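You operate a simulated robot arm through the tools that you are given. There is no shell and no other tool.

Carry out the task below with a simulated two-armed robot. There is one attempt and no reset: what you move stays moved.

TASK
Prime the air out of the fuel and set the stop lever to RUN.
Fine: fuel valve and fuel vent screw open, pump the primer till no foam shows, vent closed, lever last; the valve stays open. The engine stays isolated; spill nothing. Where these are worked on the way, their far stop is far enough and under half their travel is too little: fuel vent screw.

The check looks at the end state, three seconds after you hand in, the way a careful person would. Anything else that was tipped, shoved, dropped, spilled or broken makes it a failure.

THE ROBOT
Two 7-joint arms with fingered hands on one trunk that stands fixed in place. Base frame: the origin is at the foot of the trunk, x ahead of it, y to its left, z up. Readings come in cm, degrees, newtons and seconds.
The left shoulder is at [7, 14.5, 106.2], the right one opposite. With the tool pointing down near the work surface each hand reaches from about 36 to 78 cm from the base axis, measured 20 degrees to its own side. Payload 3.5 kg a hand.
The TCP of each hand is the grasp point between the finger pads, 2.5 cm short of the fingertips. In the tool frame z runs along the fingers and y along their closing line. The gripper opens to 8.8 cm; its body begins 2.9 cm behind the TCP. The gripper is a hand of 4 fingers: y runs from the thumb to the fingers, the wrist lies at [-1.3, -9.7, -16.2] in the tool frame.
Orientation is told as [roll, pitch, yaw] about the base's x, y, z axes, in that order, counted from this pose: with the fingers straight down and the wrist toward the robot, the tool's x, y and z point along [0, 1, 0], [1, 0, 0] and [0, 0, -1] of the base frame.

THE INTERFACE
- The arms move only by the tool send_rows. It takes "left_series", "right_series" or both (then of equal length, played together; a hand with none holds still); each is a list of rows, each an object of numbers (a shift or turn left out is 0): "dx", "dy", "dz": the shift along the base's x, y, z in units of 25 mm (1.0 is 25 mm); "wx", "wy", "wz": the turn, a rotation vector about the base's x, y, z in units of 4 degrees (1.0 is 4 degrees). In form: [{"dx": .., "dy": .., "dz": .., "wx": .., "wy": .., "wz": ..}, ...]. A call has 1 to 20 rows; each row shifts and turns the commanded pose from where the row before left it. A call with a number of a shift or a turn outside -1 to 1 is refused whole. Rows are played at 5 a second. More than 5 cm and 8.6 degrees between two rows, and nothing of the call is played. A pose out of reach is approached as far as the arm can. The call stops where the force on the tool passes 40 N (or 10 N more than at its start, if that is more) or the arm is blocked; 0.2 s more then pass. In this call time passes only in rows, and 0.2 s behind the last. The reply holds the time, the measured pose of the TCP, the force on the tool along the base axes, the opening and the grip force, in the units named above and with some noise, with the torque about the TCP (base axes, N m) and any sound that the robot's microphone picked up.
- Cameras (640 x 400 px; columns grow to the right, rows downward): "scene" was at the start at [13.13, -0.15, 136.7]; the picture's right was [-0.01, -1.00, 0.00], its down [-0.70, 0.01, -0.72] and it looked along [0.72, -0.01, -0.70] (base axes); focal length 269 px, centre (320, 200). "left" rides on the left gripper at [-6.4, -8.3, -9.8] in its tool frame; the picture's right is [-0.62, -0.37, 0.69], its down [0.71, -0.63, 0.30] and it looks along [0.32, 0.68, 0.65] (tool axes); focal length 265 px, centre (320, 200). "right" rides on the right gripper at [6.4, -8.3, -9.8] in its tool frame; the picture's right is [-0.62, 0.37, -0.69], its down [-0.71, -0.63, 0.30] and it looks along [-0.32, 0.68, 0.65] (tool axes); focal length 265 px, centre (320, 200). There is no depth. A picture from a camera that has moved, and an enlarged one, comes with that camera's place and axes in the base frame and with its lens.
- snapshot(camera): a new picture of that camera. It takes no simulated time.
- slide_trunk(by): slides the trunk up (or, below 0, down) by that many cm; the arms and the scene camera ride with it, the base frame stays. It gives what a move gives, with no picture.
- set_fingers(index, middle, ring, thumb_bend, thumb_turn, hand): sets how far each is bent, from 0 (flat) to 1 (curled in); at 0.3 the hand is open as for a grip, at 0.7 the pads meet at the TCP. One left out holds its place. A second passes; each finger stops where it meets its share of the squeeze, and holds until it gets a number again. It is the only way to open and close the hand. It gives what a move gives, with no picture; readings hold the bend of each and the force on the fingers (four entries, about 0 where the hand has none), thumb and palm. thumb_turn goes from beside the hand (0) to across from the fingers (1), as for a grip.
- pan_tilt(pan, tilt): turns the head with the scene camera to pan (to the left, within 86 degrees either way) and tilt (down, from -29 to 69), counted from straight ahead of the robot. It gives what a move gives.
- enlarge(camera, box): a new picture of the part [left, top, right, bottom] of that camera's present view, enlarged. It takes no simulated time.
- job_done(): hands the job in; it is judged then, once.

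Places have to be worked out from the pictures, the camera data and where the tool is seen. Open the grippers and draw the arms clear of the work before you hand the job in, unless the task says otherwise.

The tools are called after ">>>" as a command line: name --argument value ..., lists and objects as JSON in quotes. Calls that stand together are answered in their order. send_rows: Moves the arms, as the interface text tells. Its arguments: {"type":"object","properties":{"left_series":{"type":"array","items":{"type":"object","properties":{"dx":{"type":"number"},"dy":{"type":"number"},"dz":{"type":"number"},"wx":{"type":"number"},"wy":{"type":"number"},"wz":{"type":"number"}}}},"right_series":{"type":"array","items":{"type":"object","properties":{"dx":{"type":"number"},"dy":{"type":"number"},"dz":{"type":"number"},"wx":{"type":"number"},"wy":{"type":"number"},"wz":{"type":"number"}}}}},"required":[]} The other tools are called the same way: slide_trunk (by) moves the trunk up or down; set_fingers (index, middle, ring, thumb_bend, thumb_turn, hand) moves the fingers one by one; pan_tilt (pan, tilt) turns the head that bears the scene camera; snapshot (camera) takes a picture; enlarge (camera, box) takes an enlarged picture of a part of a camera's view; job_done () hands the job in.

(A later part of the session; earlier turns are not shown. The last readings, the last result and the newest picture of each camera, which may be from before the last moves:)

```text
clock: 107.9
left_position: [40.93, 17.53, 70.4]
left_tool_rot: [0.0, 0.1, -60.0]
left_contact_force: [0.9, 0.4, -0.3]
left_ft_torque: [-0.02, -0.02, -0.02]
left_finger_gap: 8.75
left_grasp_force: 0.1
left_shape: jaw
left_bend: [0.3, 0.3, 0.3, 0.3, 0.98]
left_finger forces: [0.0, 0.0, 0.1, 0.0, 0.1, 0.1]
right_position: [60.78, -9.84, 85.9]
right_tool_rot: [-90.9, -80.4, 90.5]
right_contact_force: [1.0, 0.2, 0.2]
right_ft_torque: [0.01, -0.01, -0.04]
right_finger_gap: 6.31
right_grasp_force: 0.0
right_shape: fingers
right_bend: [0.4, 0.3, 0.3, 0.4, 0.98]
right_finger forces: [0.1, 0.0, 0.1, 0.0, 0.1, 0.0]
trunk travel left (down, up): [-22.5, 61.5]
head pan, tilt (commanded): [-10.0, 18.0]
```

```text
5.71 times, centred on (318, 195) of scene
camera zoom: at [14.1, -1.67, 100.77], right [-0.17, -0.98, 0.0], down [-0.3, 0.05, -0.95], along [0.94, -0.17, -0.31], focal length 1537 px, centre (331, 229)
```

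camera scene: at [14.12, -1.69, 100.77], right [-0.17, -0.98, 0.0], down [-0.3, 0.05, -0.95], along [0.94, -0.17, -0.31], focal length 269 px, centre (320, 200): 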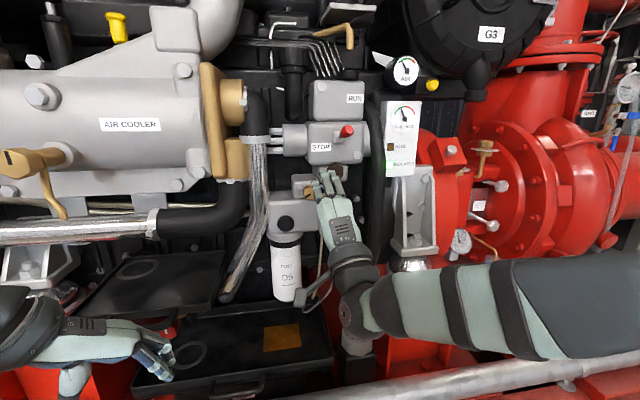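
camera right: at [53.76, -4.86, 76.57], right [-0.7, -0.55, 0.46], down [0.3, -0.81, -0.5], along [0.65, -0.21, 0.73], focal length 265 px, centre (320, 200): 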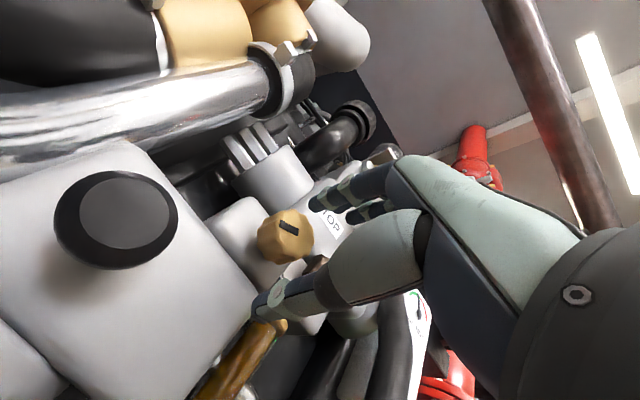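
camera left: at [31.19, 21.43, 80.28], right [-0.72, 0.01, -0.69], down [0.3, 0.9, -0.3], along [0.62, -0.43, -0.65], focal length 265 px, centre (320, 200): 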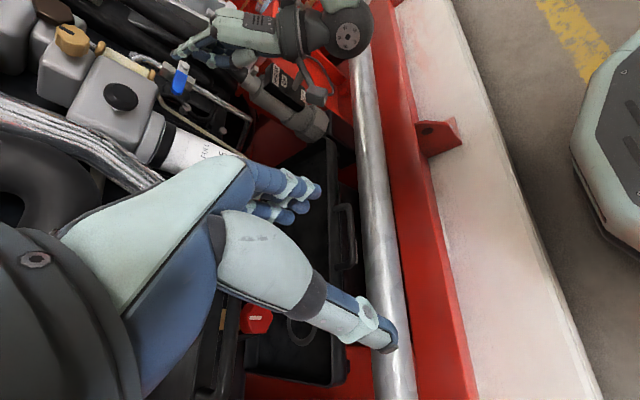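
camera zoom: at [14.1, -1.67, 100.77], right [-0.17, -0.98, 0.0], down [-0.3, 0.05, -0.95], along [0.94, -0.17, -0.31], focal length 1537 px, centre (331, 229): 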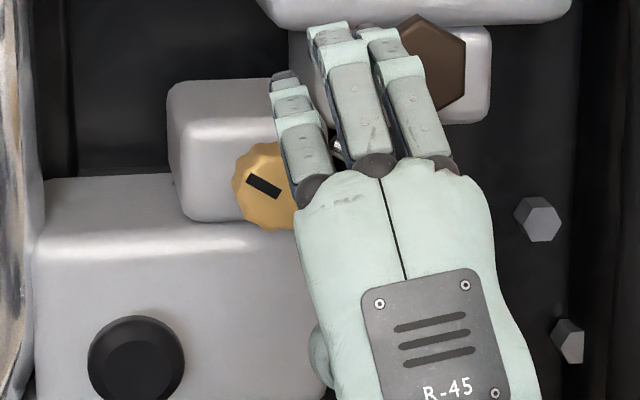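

Re-advancing, slightly further left so the pinch is better centred, then gripping.

>>> send_rows --right_series '[{"dx": 0.4, "dy": 0.08}, {"dx": 0.4, "dy": 0.07}, {"dx": 0.26}]'

>>> set_fingers --hand "right" --index 0.82 --thumb_bend 0.82

>>> send_rows --right_series '[{"wx": 1, "dy": 0.0134, "dz": -0.03}, {"wx": 1, "dy": 0.0134, "dz": -0.03}, {"wx": 1, "dy": 0.0134, "dz": -0.03}, {"wx": 1, "dy": 0.0134, "dz": -0.03}, {"wx": 1, "dy": 0.0134, "dz": -0.03}, {"wx": 1, "dy": 0.02, "dz": -0.0236}, {"wx": 1, "dy": 0.02, "dz": -0.0236}, {"wx": 1, "dy": 0.02, "dz": -0.0236}, {"wx": 1, "dy": 0.02, "dz": -0.0236}, {"wx": 1, "dy": 0.02, "dz": -0.0236}]'

>>> enlarge --camera "scene" --box '[262, 160, 374, 230]'

```text
clock: 108.7
left_position: [40.8, 17.47, 70.53]
left_tool_rot: [-0.2, 0.1, -60.0]
left_contact_force: [0.8, 0.6, 0.6]
left_ft_torque: [-0.01, -0.02, -0.02]
left_finger_gap: 8.74
left_grasp_force: 0.0
left_shape: jaw
left_bend: [0.3, 0.3, 0.3, 0.3, 0.98]
left_finger forces: [0.0, 0.0, 0.0, 0.0, 0.1, 0.0]
right_position: [63.5, -9.4, 85.68]
right_tool_rot: [-90.8, -80.6, 90.6]
right_contact_force: [-0.7, 0.6, -0.7]
right_ft_torque: [-0.01, -0.01, 0.03]
right_finger_gap: 6.3
right_grasp_force: 0.1
right_shape: fingers
right_bend: [0.4, 0.3, 0.3, 0.4, 0.98]
right_finger forces: [0.0, 0.0, 0.0, 0.1, 0.0, 0.0]
trunk travel left (down, up): [-22.5, 61.5]
head pan, tilt (commanded): [-10.0, 18.0]
```

```text
clock: 109.7
left_position: [40.86, 17.34, 70.43]
left_tool_rot: [-0.1, 0.1, -60.0]
left_contact_force: [1.1, 0.4, -0.2]
left_ft_torque: [-0.01, -0.01, -0.01]
left_finger_gap: 8.78
left_grasp_force: 0.0
left_shape: jaw
left_bend: [0.3, 0.3, 0.3, 0.3, 0.98]
left_finger forces: [0.1, 0.0, 0.0, 0.0, 0.0, 0.0]
right_position: [63.57, -9.56, 85.74]
right_tool_rot: [-90.0, -80.6, 89.8]
right_contact_force: [1.1, -6.1, -4.7]
right_ft_torque: [0.0, 0.02, -0.1]
right_finger_gap: 1.78
right_grasp_force: 13.7
right_shape: fingers
right_bend: [0.56, 0.3, 0.3, 0.66, 0.98]
right_finger forces: [11.4, 0.1, 0.1, 0.0, 16.2, 0.0]
trunk travel left (down, up): [-22.5, 61.5]
head pan, tilt (commanded): [-10.0, 18.0]
```

```text
clock: 111.9
left_position: [41.02, 17.45, 70.46]
left_tool_rot: [-0.2, 0.0, -60.0]
left_contact_force: [0.5, 0.3, -0.6]
left_ft_torque: [0.01, -0.02, -0.02]
left_finger_gap: 8.75
left_grasp_force: 0.0
left_shape: jaw
left_bend: [0.3, 0.3, 0.3, 0.3, 0.98]
left_finger forces: [0.0, 0.0, 0.1, 0.0, 0.0, 0.0]
right_position: [63.52, -9.14, 85.1]
right_tool_rot: [89.8, -59.4, -90.2]
right_contact_force: [3.8, -4.7, -3.4]
right_ft_torque: [0.01, -0.03, -0.05]
right_finger_gap: 1.78
right_grasp_force: 13.7
right_shape: fingers
right_bend: [0.55, 0.3, 0.3, 0.67, 1.0]
right_finger forces: [12.2, 0.0, 0.0, 0.0, 15.1, 0.1]
trunk travel left (down, up): [-22.5, 61.5]
head pan, tilt (commanded): [-10.0, 18.0]
```

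```text
5.71 times, centred on (318, 195) of scene
camera zoom: at [14.21, -1.76, 100.76], right [-0.17, -0.98, 0.0], down [-0.31, 0.05, -0.95], along [0.94, -0.17, -0.31], focal length 1537 px, centre (331, 229)
```

zoom: 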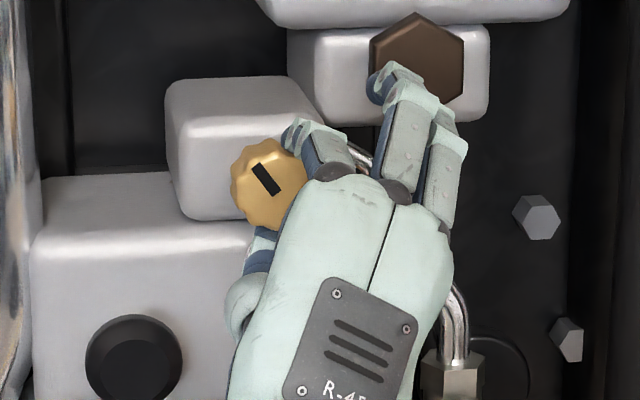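

Mark ~35° from closed. Continue the stroke to the stop.

>>> send_rows --right_series '[{"wx": 1, "dy": 0.026, "dz": -0.0148}, {"wx": 1, "dy": 0.026, "dz": -0.0148}, {"wx": 1, "dy": 0.026, "dz": -0.0148}, {"wx": 1, "dy": 0.026, "dz": -0.0148}, {"wx": 1, "dy": 0.026, "dz": -0.0148}, {"wx": 1, "dy": 0.028, "dz": -0.0042}, {"wx": 1, "dy": 0.028, "dz": -0.0042}, {"wx": 1, "dy": 0.028, "dz": -0.0042}, {"wx": 1, "dy": 0.028, "dz": -0.0042}, {"wx": 1, "dy": 0.028, "dz": -0.0042}]'

>>> enlarge --camera "scene" --box '[262, 160, 374, 230]'

```text
clock: 114.1
left_position: [40.94, 17.51, 70.45]
left_tool_rot: [-0.1, 0.1, -60.0]
left_contact_force: [0.8, 0.4, 0.3]
left_ft_torque: [0.01, 0.03, -0.02]
left_finger_gap: 8.77
left_grasp_force: 0.0
left_shape: jaw
left_bend: [0.3, 0.3, 0.3, 0.3, 0.98]
left_finger forces: [0.0, 0.1, 0.0, 0.1, 0.0, 0.1]
right_position: [63.57, -8.42, 84.68]
right_tool_rot: [89.7, -19.3, -90.2]
right_contact_force: [2.3, -4.1, -3.7]
right_ft_torque: [-0.05, -0.02, -0.2]
right_finger_gap: 1.71
right_grasp_force: 13.2
right_shape: fingers
right_bend: [0.53, 0.3, 0.3, 0.68, 1.0]
right_finger forces: [13.3, 0.1, 0.0, 0.1, 14.4, 0.0]
trunk travel left (down, up): [-22.5, 61.5]
head pan, tilt (commanded): [-10.0, 18.0]
```

```text
5.71 times, centred on (318, 195) of scene
camera zoom: at [14.22, -1.76, 100.76], right [-0.17, -0.98, 0.0], down [-0.31, 0.05, -0.95], along [0.94, -0.17, -0.31], focal length 1537 px, centre (331, 229)
```

zoom: 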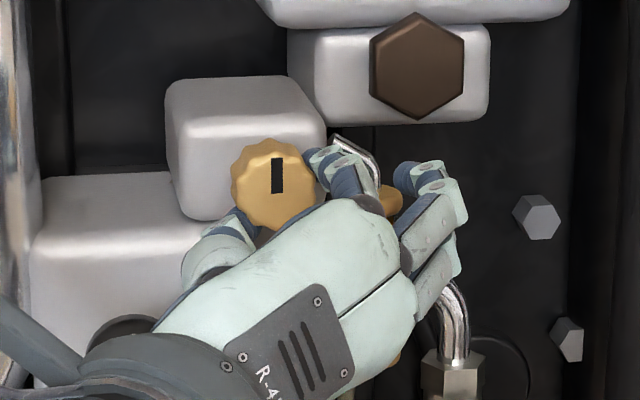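

The mark is back to vertical. I'll turn a little further to be sure it is seated against its stop.

>>> send_rows --right_series '[{"wx": 1, "dy": 0.02}, {"wx": 1, "dy": 0.02}]'

>>> enlarge --camera "scene" --box '[278, 165, 342, 205]'

```text
clock: 114.7
left_position: [40.92, 17.41, 70.38]
left_tool_rot: [-0.1, 0.1, -60.1]
left_contact_force: [-0.2, -0.2, 0.5]
left_ft_torque: [0.01, -0.03, -0.02]
left_finger_gap: 8.76
left_grasp_force: 0.0
left_shape: jaw
left_bend: [0.3, 0.3, 0.3, 0.3, 0.98]
left_finger forces: [0.1, 0.1, 0.0, 0.1, 0.0, 0.0]
right_position: [63.45, -8.39, 84.82]
right_tool_rot: [89.8, -11.4, -90.1]
right_contact_force: [4.4, -3.6, -1.6]
right_ft_torque: [-0.14, -0.05, -0.16]
right_finger_gap: 1.74
right_grasp_force: 14.1
right_shape: fingers
right_bend: [0.53, 0.3, 0.3, 0.69, 1.0]
right_finger forces: [13.5, 0.0, 0.0, 0.1, 14.5, 0.0]
trunk travel left (down, up): [-22.5, 61.5]
head pan, tilt (commanded): [-10.0, 18.0]
```

```text
10.00 times, centred on (310, 185) of scene
camera zoom: at [14.21, -1.75, 100.76], right [-0.17, -0.98, 0.0], down [-0.31, 0.05, -0.95], along [0.94, -0.17, -0.31], focal length 2690 px, centre (420, 350)
```

zoom: 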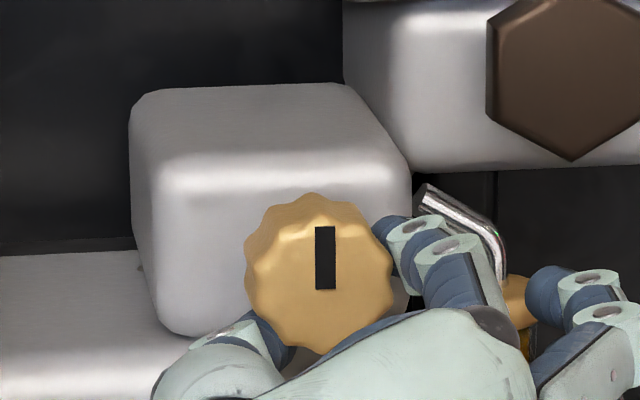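

Mark fixed at vertical while the closing torque rose to 0.14 Nm: the vent is closed on its stop. I release and withdraw, then inspect the result.

>>> set_fingers --hand "right" --index 0.4 --thumb_bend 0.4

>>> send_rows --right_series '[{"dx": -0.5}, {"dx": -0.5}, {"dx": -0.5, "wx": -0.8}, {"dx": -0.5, "wx": -0.8}, {"dx": -0.5, "wx": -0.8}, {"dz": -0.2}]'

>>> snapshot --camera "scene"

>>> enlarge --camera "scene" --box '[262, 150, 390, 230]'

>>> snapshot --camera "right"

```text
clock: 115.7
left_position: [40.87, 17.48, 70.49]
left_tool_rot: [-0.1, 0.0, -60.0]
left_contact_force: [-0.7, -0.7, 0.8]
left_ft_torque: [-0.01, 0.0, 0.01]
left_finger_gap: 8.74
left_grasp_force: 0.0
left_shape: jaw
left_bend: [0.3, 0.3, 0.3, 0.3, 0.98]
left_finger forces: [0.1, 0.1, 0.1, 0.1, 0.1, 0.0]
right_position: [63.45, -8.32, 84.79]
right_tool_rot: [89.8, -11.4, -90.1]
right_contact_force: [0.8, -0.4, -0.3]
right_ft_torque: [0.01, 0.01, 0.01]
right_finger_gap: 6.29
right_grasp_force: 0.1
right_shape: fingers
right_bend: [0.4, 0.3, 0.3, 0.4, 0.98]
right_finger forces: [0.0, 0.0, 0.1, 0.0, 0.0, 0.0]
trunk travel left (down, up): [-22.5, 61.5]
head pan, tilt (commanded): [-10.0, 18.0]
```

```text
clock: 117.1
left_position: [40.85, 17.49, 70.47]
left_tool_rot: [-0.2, 0.0, -60.0]
left_contact_force: [0.4, -0.6, -0.6]
left_ft_torque: [0.01, 0.02, -0.03]
left_finger_gap: 8.78
left_grasp_force: 0.0
left_shape: jaw
left_bend: [0.3, 0.3, 0.3, 0.3, 0.98]
left_finger forces: [0.0, 0.0, 0.1, 0.0, 0.0, 0.1]
right_position: [57.05, -8.22, 84.29]
right_tool_rot: [89.9, -21.1, -90.0]
right_contact_force: [0.1, -0.4, 0.4]
right_ft_torque: [0.02, 0.0, 0.01]
right_finger_gap: 6.31
right_grasp_force: 0.1
right_shape: fingers
right_bend: [0.4, 0.3, 0.3, 0.4, 0.98]
right_finger forces: [0.1, 0.1, 0.0, 0.0, 0.1, 0.1]
trunk travel left (down, up): [-22.5, 61.5]
head pan, tilt (commanded): [-10.0, 18.0]
```

```text
taken
camera scene: at [14.12, -1.69, 100.77], right [-0.17, -0.98, 0.0], down [-0.3, 0.05, -0.95], along [0.94, -0.17, -0.31], focal length 269 px, centre (320, 200)
```

scene: 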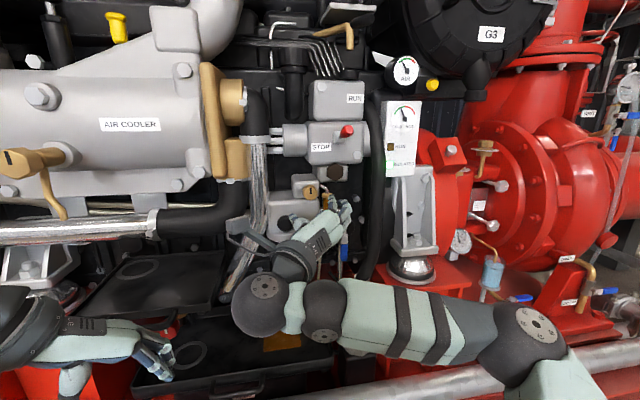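

```text
5.00 times, centred on (326, 190) of scene
camera zoom: at [14.12, -1.69, 100.77], right [-0.17, -0.98, 0.0], down [-0.3, 0.05, -0.95], along [0.94, -0.17, -0.31], focal length 1345 px, centre (290, 250)
```

zoom: 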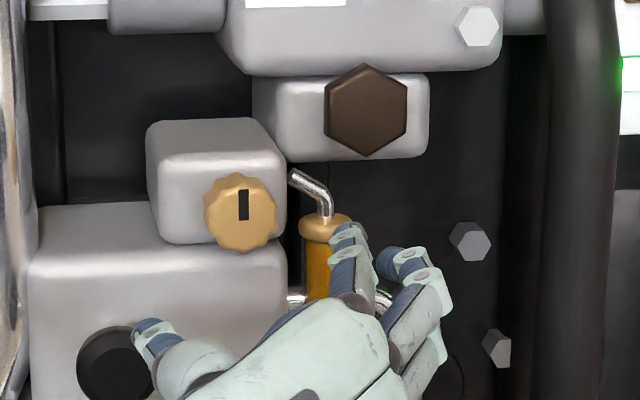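

```text
taken
camera right: at [47.61, 1.77, 87.42], right [-0.7, -0.56, -0.44], down [0.3, 0.33, -0.89], along [0.65, -0.76, -0.06], focal length 265 px, centre (320, 200)
```

right: 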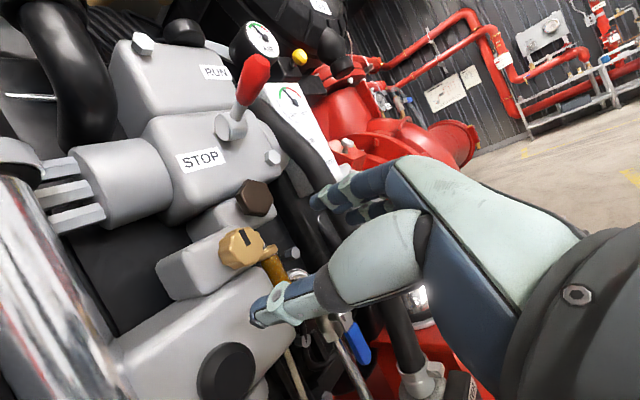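

Vent mark vertical (closed), sight glass amber. Now zoom on the stop lever from this side to confirm its swing plane.

>>> enlarge --camera "right" --box '[180, 40, 308, 120]'

>>> enlarge --camera "scene" --box '[306, 90, 402, 150]'

```text
5.00 times, centred on (244, 80) of right
camera zoom: at [47.61, 1.77, 87.42], right [-0.7, -0.56, -0.44], down [0.3, 0.33, -0.89], along [0.65, -0.76, -0.06], focal length 1327 px, centre (700, 800)
```

zoom: 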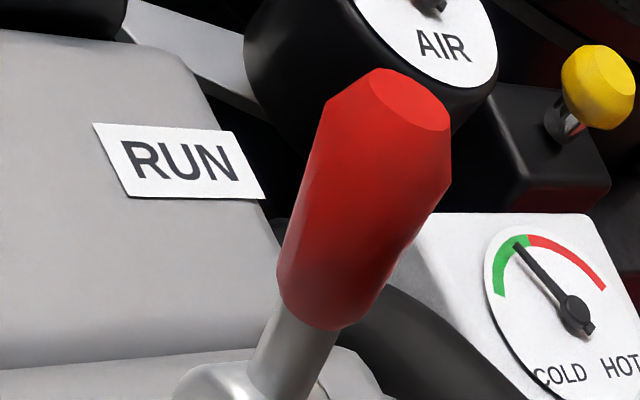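

```text
6.67 times, centred on (354, 120) of scene
camera zoom: at [14.12, -1.69, 100.77], right [-0.17, -0.98, 0.0], down [-0.3, 0.05, -0.95], along [0.94, -0.17, -0.31], focal length 1794 px, centre (93, 733)
```

zoom: 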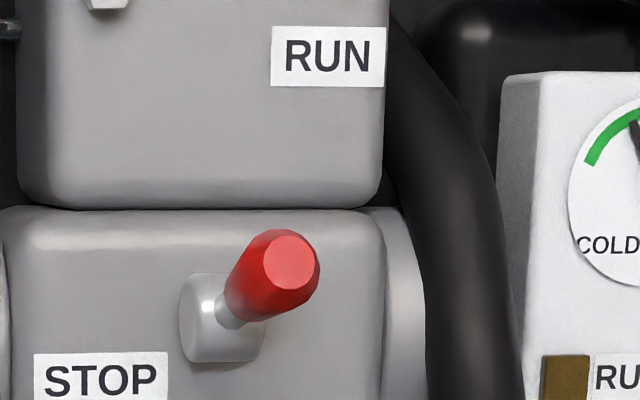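

>>> enlarge --camera "right" --box '[190, 80, 286, 140]'

>>> enlarge --camera "scene" --box '[320, 115, 368, 145]'

```text
6.67 times, centred on (238, 110) of right
camera zoom: at [47.61, 1.77, 87.42], right [-0.7, -0.56, -0.44], down [0.3, 0.33, -0.89], along [0.65, -0.76, -0.06], focal length 1769 px, centre (867, 800)
```

zoom: 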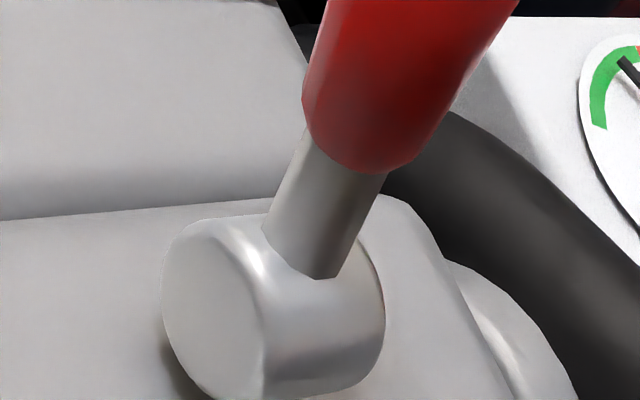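

```text
13.33 times, centred on (344, 130) of scene
camera zoom: at [14.12, -1.69, 100.77], right [-0.17, -0.98, 0.0], down [-0.3, 0.05, -0.95], along [0.94, -0.17, -0.31], focal length 3587 px, centre (0, 1133)
```

zoom: 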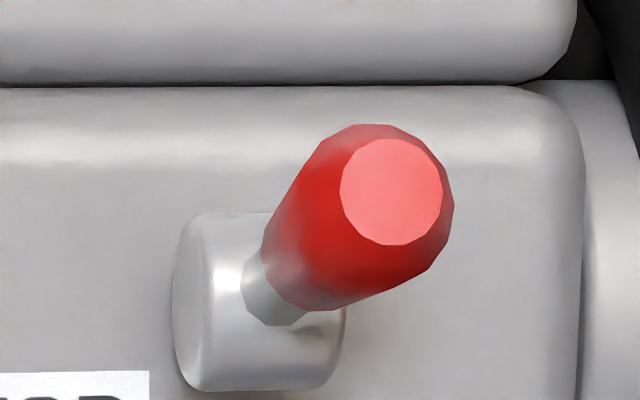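

Confirmed: the boss is a barrel along y, so the lever swings up toward RUN. I'll stage the stacked fingers (index on top, loaded sideways where it's stiff) just below and short of the red knob.

>>> set_fingers --hand "right" --index 0.3 --middle 0.3 --ring 0.3 --thumb_bend 0.3

>>> send_rows --right_series '[{"dx": -0.4}, {"dz": 0.5, "dy": -0.15}, {"dz": 0.5, "dy": -0.15}, {"dz": 0.5, "dy": -0.15}, {"dz": 0.5, "dy": -0.15}, {"dz": 0.5, "dy": -0.15}, {"dz": 0.5, "dy": -0.15}, {"dz": 0.4, "dy": -0.14}]'

>>> snapshot --camera "scene"

>>> enlarge --camera "scene" --box '[290, 100, 402, 170]'

>>> snapshot --camera "right"

```text
clock: 118.1
left_position: [40.88, 17.53, 70.39]
left_tool_rot: [0.0, 0.0, -60.0]
left_contact_force: [-0.3, 0.8, 0.3]
left_ft_torque: [-0.02, 0.02, -0.01]
left_finger_gap: 8.77
left_grasp_force: 0.1
left_shape: jaw
left_bend: [0.3, 0.3, 0.3, 0.3, 0.98]
left_finger forces: [0.1, 0.0, 0.0, 0.0, 0.0, 0.0]
right_position: [57.04, -8.35, 84.29]
right_tool_rot: [89.8, -21.0, -90.0]
right_contact_force: [-0.5, 0.4, 0.5]
right_ft_torque: [-0.01, 0.02, -0.03]
right_finger_gap: 8.42
right_grasp_force: 0.1
right_shape: fingers
right_bend: [0.3, 0.3, 0.3, 0.3, 0.98]
right_finger forces: [0.0, 0.0, 0.0, 0.0, 0.1, 0.0]
trunk travel left (down, up): [-22.5, 61.5]
head pan, tilt (commanded): [-10.0, 18.0]
```

```text
clock: 119.9
left_position: [40.87, 17.53, 70.49]
left_tool_rot: [0.0, 0.0, -59.9]
left_contact_force: [0.3, 0.3, 0.0]
left_ft_torque: [0.01, 0.05, 0.01]
left_finger_gap: 8.74
left_grasp_force: 0.0
left_shape: jaw
left_bend: [0.3, 0.3, 0.3, 0.3, 0.98]
left_finger forces: [0.1, 0.0, 0.0, 0.1, 0.1, 0.0]
right_position: [57.34, -10.95, 92.92]
right_tool_rot: [89.7, -21.0, -90.1]
right_contact_force: [0.7, 0.0, -0.2]
right_ft_torque: [0.0, -0.01, -0.04]
right_finger_gap: 8.44
right_grasp_force: 0.0
right_shape: fingers
right_bend: [0.3, 0.3, 0.3, 0.3, 0.98]
right_finger forces: [0.0, 0.1, 0.0, 0.0, 0.1, 0.0]
right hand out of reach, approached as far as the arm can: row 1
trunk travel left (down, up): [-22.5, 61.5]
head pan, tilt (commanded): [-10.0, 18.0]
```

```text
taken
camera scene: at [14.11, -1.69, 100.77], right [-0.17, -0.98, 0.0], down [-0.3, 0.05, -0.95], along [0.94, -0.17, -0.31], focal length 269 px, centre (320, 200)
```

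scene: 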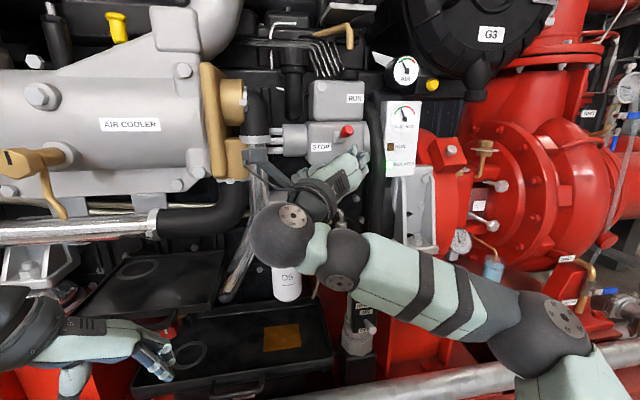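

```text
5.71 times, centred on (346, 135) of scene
camera zoom: at [14.11, -1.69, 100.77], right [-0.17, -0.98, 0.0], down [-0.3, 0.05, -0.95], along [0.94, -0.17, -0.31], focal length 1537 px, centre (171, 571)
```

zoom: 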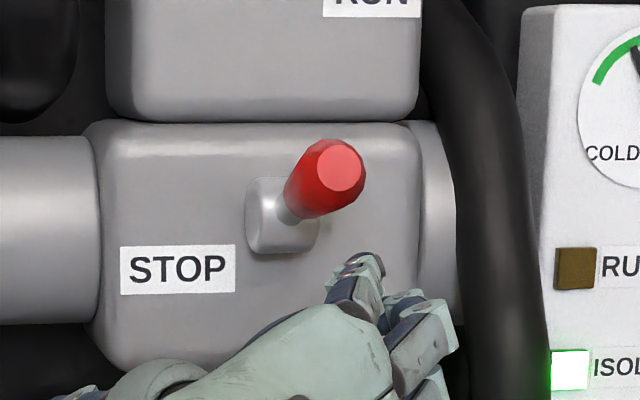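

```text
taken
camera right: at [47.63, -0.85, 95.93], right [-0.7, -0.56, -0.44], down [0.3, 0.33, -0.89], along [0.65, -0.76, -0.06], focal length 265 px, centre (320, 200)
```

right: 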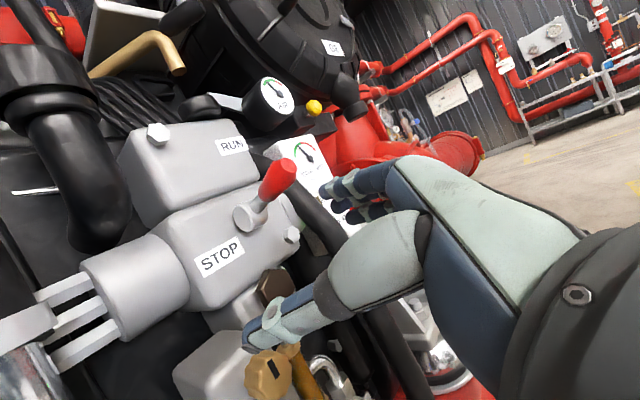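

Index tip is at ≈(60.2,-15.7,95.1); lever at y=-15. I shift left 0.6 cm, forward 1.5 cm under the red knob, then lift gently.

>>> send_rows --right_series '[{"dy": 0.24, "dx": 0.2}, {"dx": 0.4}, {"dz": 0.2}, {"dz": 0.2}, {"dz": 0.2}]'

>>> enlarge --camera "scene" --box '[290, 100, 402, 170]'

>>> snapshot --camera "right"

```text
clock: 121.1
left_position: [40.87, 17.36, 70.38]
left_tool_rot: [-0.1, 0.1, -60.0]
left_contact_force: [-0.3, 0.7, 0.7]
left_ft_torque: [-0.02, 0.02, 0.02]
left_finger_gap: 8.76
left_grasp_force: 0.0
left_shape: jaw
left_bend: [0.3, 0.3, 0.3, 0.3, 0.98]
left_finger forces: [0.0, 0.1, 0.1, 0.0, 0.1, 0.0]
right_position: [58.67, -10.28, 94.38]
right_tool_rot: [89.8, -20.9, -90.1]
right_contact_force: [-1.9, -0.2, -2.0]
right_ft_torque: [0.11, 0.03, -0.08]
right_finger_gap: 8.35
right_grasp_force: 1.4
right_shape: fingers
right_bend: [0.31, 0.3, 0.3, 0.3, 0.98]
right_finger forces: [2.8, 0.1, 0.1, 0.1, 0.0, 0.0]
trunk travel left (down, up): [-22.5, 61.5]
head pan, tilt (commanded): [-10.0, 18.0]
```

```text
5.71 times, centred on (346, 135) of scene
camera zoom: at [14.13, -1.69, 100.76], right [-0.17, -0.98, 0.0], down [-0.3, 0.05, -0.95], along [0.94, -0.17, -0.31], focal length 1537 px, centre (171, 571)
```

zoom: 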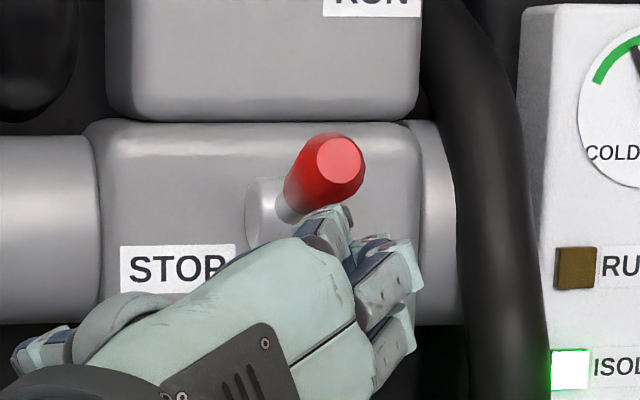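

```text
taken
camera right: at [49.15, -0.26, 97.43], right [-0.7, -0.56, -0.44], down [0.3, 0.33, -0.89], along [0.65, -0.76, -0.06], focal length 265 px, centre (320, 200)
```

right: 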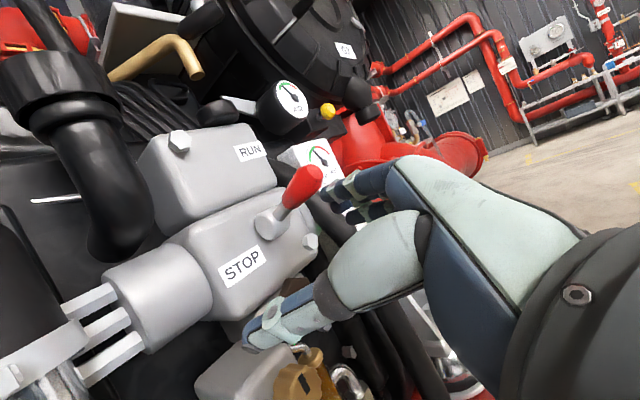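

Contact made and the lever has begun to rise with only ~3 N. Continue lifting with slight forward motion.

>>> send_rows --right_series '[{"dz": 0.2, "dx": 0.03}, {"dz": 0.2, "dx": 0.05}, {"dz": 0.2, "dx": 0.07}, {"dz": 0.2, "dx": 0.09}, {"dz": 0.2, "dx": 0.1}]'

>>> enlarge --camera "scene" --box '[290, 90, 402, 160]'

>>> snapshot --camera "right"

```text
clock: 122.3
left_position: [40.94, 17.58, 70.42]
left_tool_rot: [0.0, 0.0, -59.9]
left_contact_force: [0.2, -0.6, 0.0]
left_ft_torque: [0.01, -0.04, -0.02]
left_finger_gap: 8.77
left_grasp_force: 0.0
left_shape: jaw
left_bend: [0.3, 0.3, 0.3, 0.3, 0.98]
left_finger forces: [0.1, 0.0, 0.0, 0.0, 0.0, 0.0]
right_position: [59.57, -10.34, 96.85]
right_tool_rot: [89.9, -21.0, -90.1]
right_contact_force: [-1.1, -0.6, -0.1]
right_ft_torque: [0.01, -0.01, -0.03]
right_finger_gap: 8.46
right_grasp_force: 1.0
right_shape: fingers
right_bend: [0.3, 0.3, 0.3, 0.3, 0.98]
right_finger forces: [1.3, 0.0, 0.0, 0.1, 0.1, 0.0]
trunk travel left (down, up): [-22.5, 61.5]
head pan, tilt (commanded): [-10.0, 18.0]
```

```text
5.71 times, centred on (346, 125) of scene
camera zoom: at [14.11, -1.69, 100.77], right [-0.17, -0.98, 0.0], down [-0.3, 0.05, -0.95], along [0.94, -0.17, -0.31], focal length 1537 px, centre (171, 629)
```

zoom: 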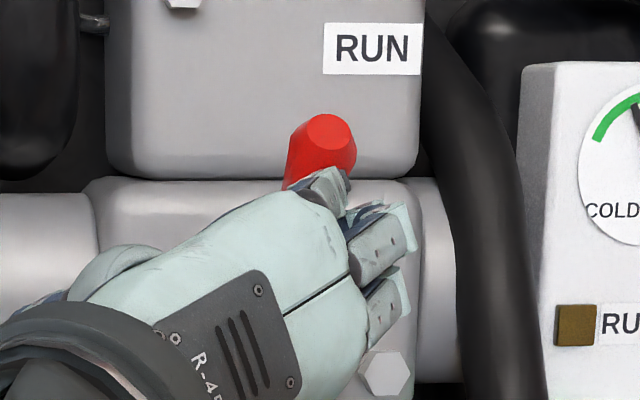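

```text
taken
camera right: at [50.02, -0.25, 99.99], right [-0.7, -0.56, -0.44], down [0.3, 0.33, -0.89], along [0.65, -0.76, -0.06], focal length 265 px, centre (320, 200)
```

right: 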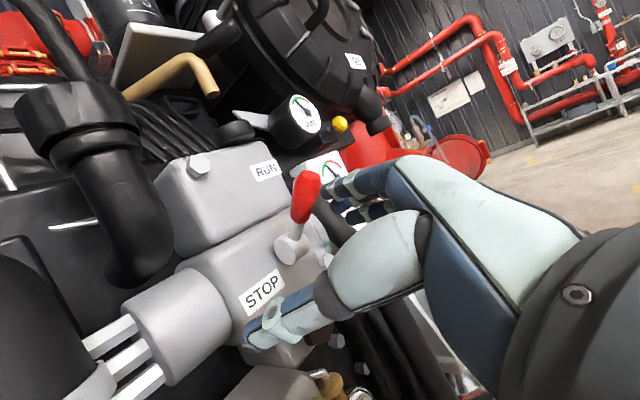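

Lever at about 45° and following. I tuck the thumb in for clearance, then continue up and forward.

>>> set_fingers --hand "right" --thumb_bend 0.75

>>> send_rows --right_series '[{"dz": 0.17, "dx": 0.12}, {"dz": 0.17, "dx": 0.13}, {"dz": 0.16, "dx": 0.14}, {"dz": 0.14, "dx": 0.16}]'

>>> enlarge --camera "scene" --box '[290, 80, 402, 150]'

>>> snapshot --camera "right"

```text
clock: 123.3
left_position: [40.87, 17.52, 70.4]
left_tool_rot: [0.1, 0.0, -60.0]
left_contact_force: [0.0, 0.1, -0.3]
left_ft_torque: [0.0, -0.02, 0.0]
left_finger_gap: 8.76
left_grasp_force: 0.1
left_shape: jaw
left_bend: [0.3, 0.3, 0.3, 0.3, 0.98]
left_finger forces: [0.0, 0.0, 0.0, 0.0, 0.0, 0.1]
right_position: [59.51, -10.38, 96.81]
right_tool_rot: [89.7, -21.0, -90.1]
right_contact_force: [-0.1, -0.1, -0.9]
right_ft_torque: [0.01, -0.01, -0.04]
right_finger_gap: 3.41
right_grasp_force: 0.5
right_shape: fingers
right_bend: [0.3, 0.3, 0.3, 0.75, 0.98]
right_finger forces: [0.5, 0.1, 0.0, 0.0, 0.0, 0.0]
trunk travel left (down, up): [-22.5, 61.5]
head pan, tilt (commanded): [-10.0, 18.0]
```

```text
clock: 124.3
left_position: [40.83, 17.44, 70.4]
left_tool_rot: [0.0, 0.1, -59.9]
left_contact_force: [-0.3, 0.2, 0.5]
left_ft_torque: [0.01, -0.02, 0.02]
left_finger_gap: 8.77
left_grasp_force: 0.1
left_shape: jaw
left_bend: [0.3, 0.3, 0.3, 0.3, 0.98]
left_finger forces: [0.0, 0.0, 0.0, 0.0, 0.1, 0.2]
right_position: [60.81, -10.25, 98.39]
right_tool_rot: [89.7, -21.1, -90.1]
right_contact_force: [-0.7, 1.2, -0.8]
right_ft_torque: [-0.02, -0.04, -0.05]
right_finger_gap: 3.46
right_grasp_force: 0.7
right_shape: fingers
right_bend: [0.3, 0.3, 0.3, 0.75, 0.98]
right_finger forces: [1.3, 0.0, 0.0, 0.0, 0.1, 0.0]
trunk travel left (down, up): [-22.5, 61.5]
head pan, tilt (commanded): [-10.0, 18.0]
```

```text
5.71 times, centred on (346, 115) of scene
camera zoom: at [14.1, -1.69, 100.78], right [-0.17, -0.98, 0.0], down [-0.3, 0.05, -0.95], along [0.94, -0.17, -0.31], focal length 1537 px, centre (171, 686)
```

zoom: 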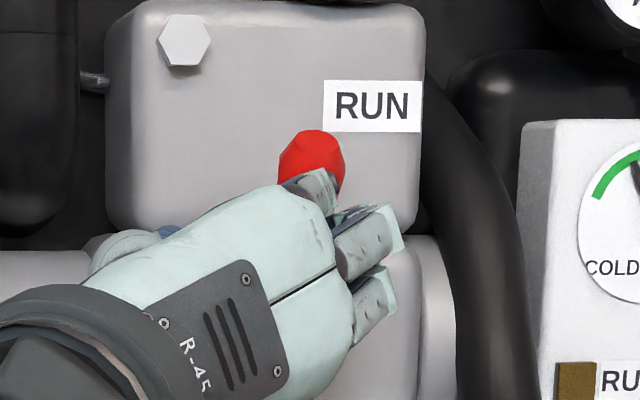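

```text
taken
camera right: at [51.31, -0.21, 101.53], right [-0.7, -0.56, -0.44], down [0.3, 0.33, -0.89], along [0.65, -0.76, -0.06], focal length 265 px, centre (320, 200)
```

right: 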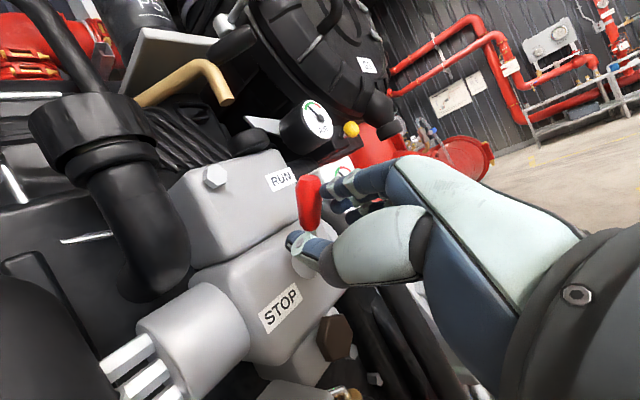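

Lever at roughly 65–70°, nearing the RUN label. Continue forward until it meets its stop.

>>> send_rows --right_series '[{"dz": 0.1, "dx": 0.18}, {"dz": 0.08, "dx": 0.18}, {"dz": 0.05, "dx": 0.18}]'

>>> enlarge --camera "scene" --box '[290, 80, 402, 150]'

>>> enlarge --camera "right" --box '[220, 140, 380, 240]'

```text
clock: 125.1
left_position: [40.87, 17.46, 70.34]
left_tool_rot: [-0.1, 0.0, -60.1]
left_contact_force: [0.3, 0.3, 0.3]
left_ft_torque: [0.01, 0.02, 0.01]
left_finger_gap: 8.76
left_grasp_force: 0.0
left_shape: jaw
left_bend: [0.3, 0.3, 0.3, 0.3, 0.98]
left_finger forces: [0.0, 0.1, 0.1, 0.0, 0.0, 0.0]
right_position: [62.25, -10.21, 98.92]
right_tool_rot: [89.7, -21.0, -90.1]
right_contact_force: [-0.5, 0.4, 0.5]
right_ft_torque: [0.0, 0.01, 0.01]
right_finger_gap: 3.42
right_grasp_force: 0.0
right_shape: fingers
right_bend: [0.3, 0.3, 0.3, 0.75, 0.98]
right_finger forces: [0.1, 0.0, 0.1, 0.1, 0.0, 0.1]
trunk travel left (down, up): [-22.5, 61.5]
head pan, tilt (commanded): [-10.0, 18.0]
```

```text
5.71 times, centred on (346, 115) of scene
camera zoom: at [14.13, -1.69, 100.77], right [-0.17, -0.98, 0.0], down [-0.3, 0.05, -0.95], along [0.94, -0.17, -0.31], focal length 1537 px, centre (171, 686)
```

zoom: 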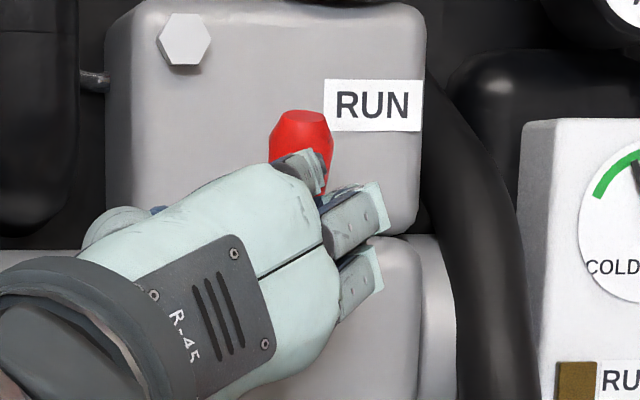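

```text
4.00 times, centred on (300, 190) of right
camera zoom: at [52.69, -0.19, 102.07], right [-0.7, -0.56, -0.44], down [0.3, 0.33, -0.89], along [0.65, -0.76, -0.06], focal length 1062 px, centre (400, 240)
```

zoom: 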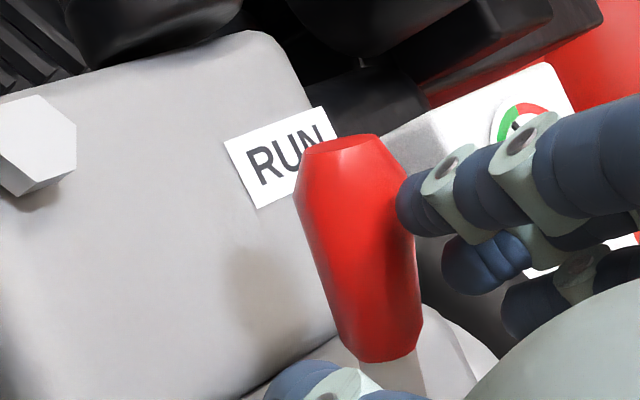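

Lever is near vertical with no resistance yet; keep pushing forward gently until the stop is felt.

>>> send_rows --right_series '[{"dx": 0.16}, {"dx": 0.16}, {"dx": 0.12}]'

>>> enlarge --camera "scene" --box '[290, 80, 402, 150]'

>>> enlarge --camera "right" --box '[220, 140, 380, 240]'

```text
clock: 125.9
left_position: [40.65, 17.48, 70.7]
left_tool_rot: [0.1, -0.2, -60.0]
left_contact_force: [-0.1, 0.1, 0.2]
left_ft_torque: [-0.01, 0.01, -0.01]
left_finger_gap: 8.76
left_grasp_force: 0.0
left_shape: jaw
left_bend: [0.3, 0.3, 0.3, 0.3, 0.98]
left_finger forces: [0.0, 0.0, 0.1, 0.0, 0.0, 0.0]
right_position: [62.95, -10.23, 99.26]
right_tool_rot: [90.0, -21.1, -90.2]
right_contact_force: [-18.7, 2.1, -5.0]
right_ft_torque: [0.22, -0.31, -0.96]
right_finger_gap: 3.6
right_grasp_force: 9.9
right_shape: fingers
right_bend: [0.29, 0.3, 0.3, 0.75, 0.98]
right_finger forces: [14.0, 5.5, 0.0, 0.0, 0.0, 0.1]
trunk travel left (down, up): [-22.5, 61.5]
head pan, tilt (commanded): [-10.0, 18.0]
```

```text
5.71 times, centred on (346, 115) of scene
camera zoom: at [13.81, -1.66, 100.81], right [-0.17, -0.98, 0.0], down [-0.3, 0.05, -0.95], along [0.94, -0.17, -0.31], focal length 1537 px, centre (171, 686)
```

zoom: 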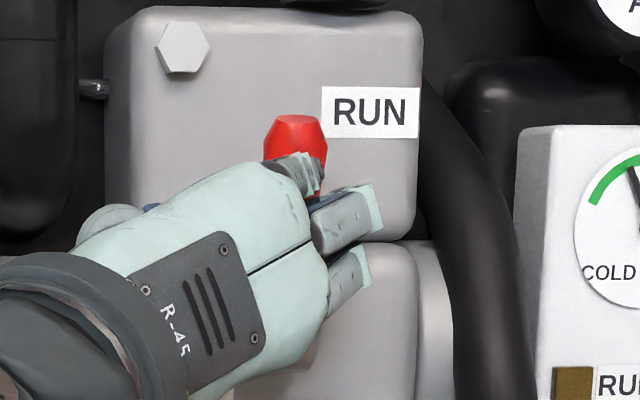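

```text
4.00 times, centred on (300, 190) of right
camera zoom: at [53.39, -0.14, 102.29], right [-0.69, -0.56, -0.45], down [0.31, 0.33, -0.89], along [0.65, -0.76, -0.06], focal length 1062 px, centre (400, 240)
```

zoom: 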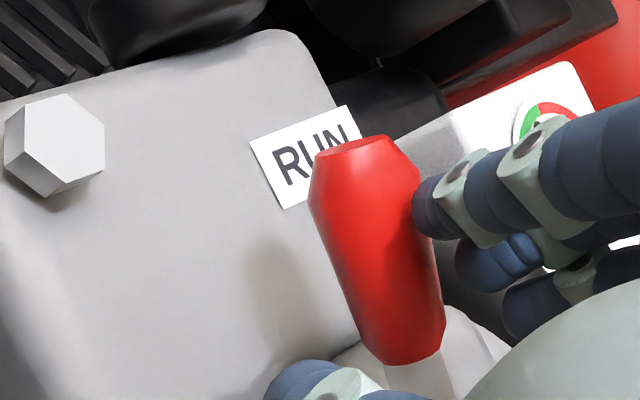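

The lever is against its far stop (−19 N) beside the RUN label. I back straight out and check that it stays.

>>> send_rows --right_series '[{"dx": -0.3}, {"dx": -0.5}, {"dx": -0.5}, {"dx": -0.5, "dz": -0.2}, {"dx": -0.3, "dz": -0.4}, {"dz": -0.5, "dy": -0.3}, {"dz": -0.5, "dy": -0.3}, {"dz": -0.5, "dy": -0.3, "wx": -1}, {"dz": -0.5, "dy": -0.3, "wx": -1}, {"dy": -0.3, "wx": -1}]'

>>> snapshot --camera "scene"

>>> enlarge --camera "scene" --box '[280, 70, 440, 170]'

>>> enlarge --camera "scene" --box '[260, 160, 388, 240]'

```text
clock: 128.1
left_position: [40.79, 17.44, 70.48]
left_tool_rot: [0.1, 0.0, -60.1]
left_contact_force: [0.3, -0.1, 0.1]
left_ft_torque: [-0.01, -0.05, -0.01]
left_finger_gap: 8.8
left_grasp_force: 0.1
left_shape: jaw
left_bend: [0.3, 0.3, 0.3, 0.3, 0.98]
left_finger forces: [0.1, 0.0, 0.0, 0.1, 0.0, 0.0]
right_position: [58.08, -14.16, 92.33]
right_tool_rot: [89.8, -33.1, -90.1]
right_contact_force: [0.2, -0.6, 0.4]
right_ft_torque: [-0.01, 0.0, 0.03]
right_finger_gap: 3.41
right_grasp_force: 0.1
right_shape: fingers
right_bend: [0.3, 0.3, 0.3, 0.75, 0.98]
right_finger forces: [0.1, 0.0, 0.0, 0.0, 0.0, 0.0]
trunk travel left (down, up): [-22.5, 61.5]
head pan, tilt (commanded): [-10.0, 18.0]
```

```text
taken
camera scene: at [14.11, -1.7, 100.77], right [-0.17, -0.98, 0.0], down [-0.3, 0.05, -0.95], along [0.94, -0.17, -0.31], focal length 269 px, centre (320, 200)
```

scene: 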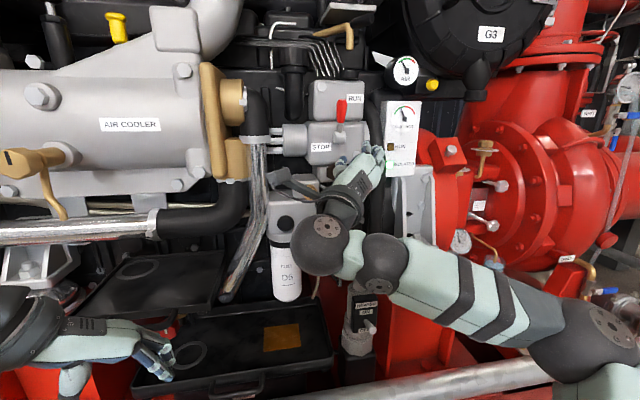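

```text
4.00 times, centred on (360, 120) of scene
camera zoom: at [14.11, -1.7, 100.77], right [-0.17, -0.98, 0.0], down [-0.3, 0.05, -0.95], along [0.94, -0.17, -0.31], focal length 1076 px, centre (160, 520)
```

zoom: 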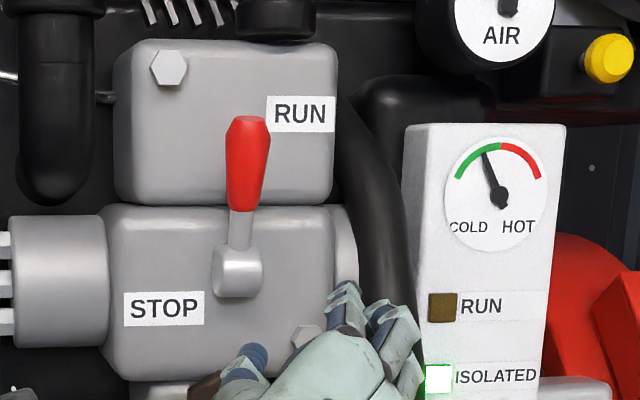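

```text
5.00 times, centred on (324, 200) of scene
camera zoom: at [14.11, -1.7, 100.77], right [-0.17, -0.98, 0.0], down [-0.3, 0.05, -0.95], along [0.94, -0.17, -0.31], focal length 1345 px, centre (300, 200)
```

zoom: 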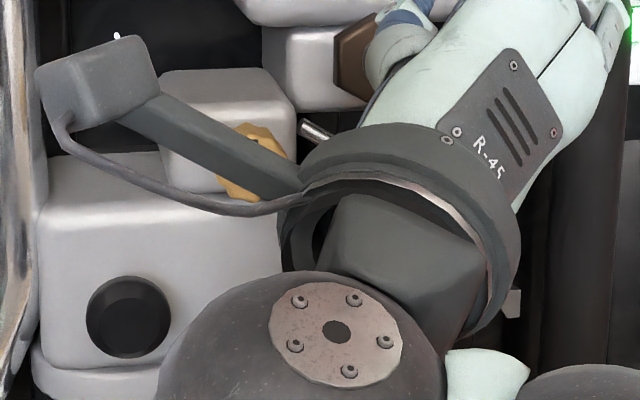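

Lever holds upright at RUN; ISOLATED lamp still lit, RUN lamp dark. I now open the hand and withdraw the right arm along the route it came in on.

>>> send_rows --right_series '[{"wx": -1, "dz": -0.3, "dy": -0.1}, {"wx": -1, "dz": -0.3, "dy": -0.1}, {"wx": -1, "dz": -0.3, "dy": -0.1}, {"wx": -1, "dz": -0.3, "dy": -0.1}, {"wx": -1, "dz": -0.3, "dy": -0.1}, {"wx": -1, "dz": -0.3, "dy": -0.1}, {"wx": -1, "dz": -0.3, "dy": -0.1}, {"wx": -1, "dz": -0.3, "dy": -0.1}, {"wx": -1, "dz": -0.3, "dy": -0.1}, {"wx": -1, "dz": -0.3, "dx": -0.2}, {"wx": -1, "dz": -0.3, "dx": -0.2}, {"wx": -1, "dz": -0.3, "dx": -0.2}, {"wx": -1, "dx": -0.3}, {"wx": -1, "dx": -0.3}]'

>>> set_fingers --hand "right" --index 0.3 --middle 0.3 --ring 0.3 --thumb_bend 0.3

>>> snapshot --camera "scene"

```text
clock: 131.1
left_position: [40.84, 17.44, 70.49]
left_tool_rot: [0.0, 0.0, -60.0]
left_contact_force: [-0.1, -0.2, -0.6]
left_ft_torque: [-0.04, 0.04, 0.01]
left_finger_gap: 8.75
left_grasp_force: 0.2
left_shape: jaw
left_bend: [0.3, 0.3, 0.3, 0.3, 0.98]
left_finger forces: [0.0, 0.1, 0.1, 0.0, 0.1, 0.0]
right_position: [54.89, -16.17, 83.48]
right_tool_rot: [96.2, -89.1, -96.5]
right_contact_force: [0.1, 0.6, 0.1]
right_ft_torque: [0.02, -0.03, -0.02]
right_finger_gap: 3.42
right_grasp_force: 0.0
right_shape: fingers
right_bend: [0.3, 0.3, 0.3, 0.75, 0.98]
right_finger forces: [0.0, 0.0, 0.0, 0.1, 0.0, 0.0]
trunk travel left (down, up): [-22.5, 61.5]
head pan, tilt (commanded): [-10.0, 18.0]
```

```text
clock: 132.1
left_position: [40.81, 17.49, 70.53]
left_tool_rot: [0.0, 0.0, -60.0]
left_contact_force: [0.1, -0.5, -0.3]
left_ft_torque: [-0.01, 0.03, 0.04]
left_finger_gap: 8.75
left_grasp_force: 0.1
left_shape: jaw
left_bend: [0.3, 0.3, 0.3, 0.3, 0.98]
left_finger forces: [0.0, 0.0, 0.0, 0.0, 0.0, 0.1]
right_position: [55.03, -16.26, 83.43]
right_tool_rot: [95.4, -89.0, -95.7]
right_contact_force: [-1.3, 0.0, 1.0]
right_ft_torque: [-0.01, 0.0, 0.03]
right_finger_gap: 8.45
right_grasp_force: 0.0
right_shape: fingers
right_bend: [0.3, 0.3, 0.3, 0.3, 0.98]
right_finger forces: [0.1, 0.1, 0.0, 0.1, 0.1, 0.0]
trunk travel left (down, up): [-22.5, 61.5]
head pan, tilt (commanded): [-10.0, 18.0]
```

```text
taken
camera scene: at [14.11, -1.69, 100.77], right [-0.17, -0.98, 0.0], down [-0.3, 0.05, -0.95], along [0.94, -0.17, -0.31], focal length 269 px, centre (320, 200)
```

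scene: 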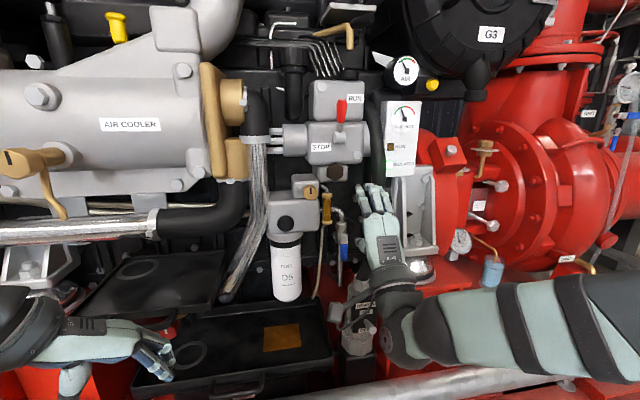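

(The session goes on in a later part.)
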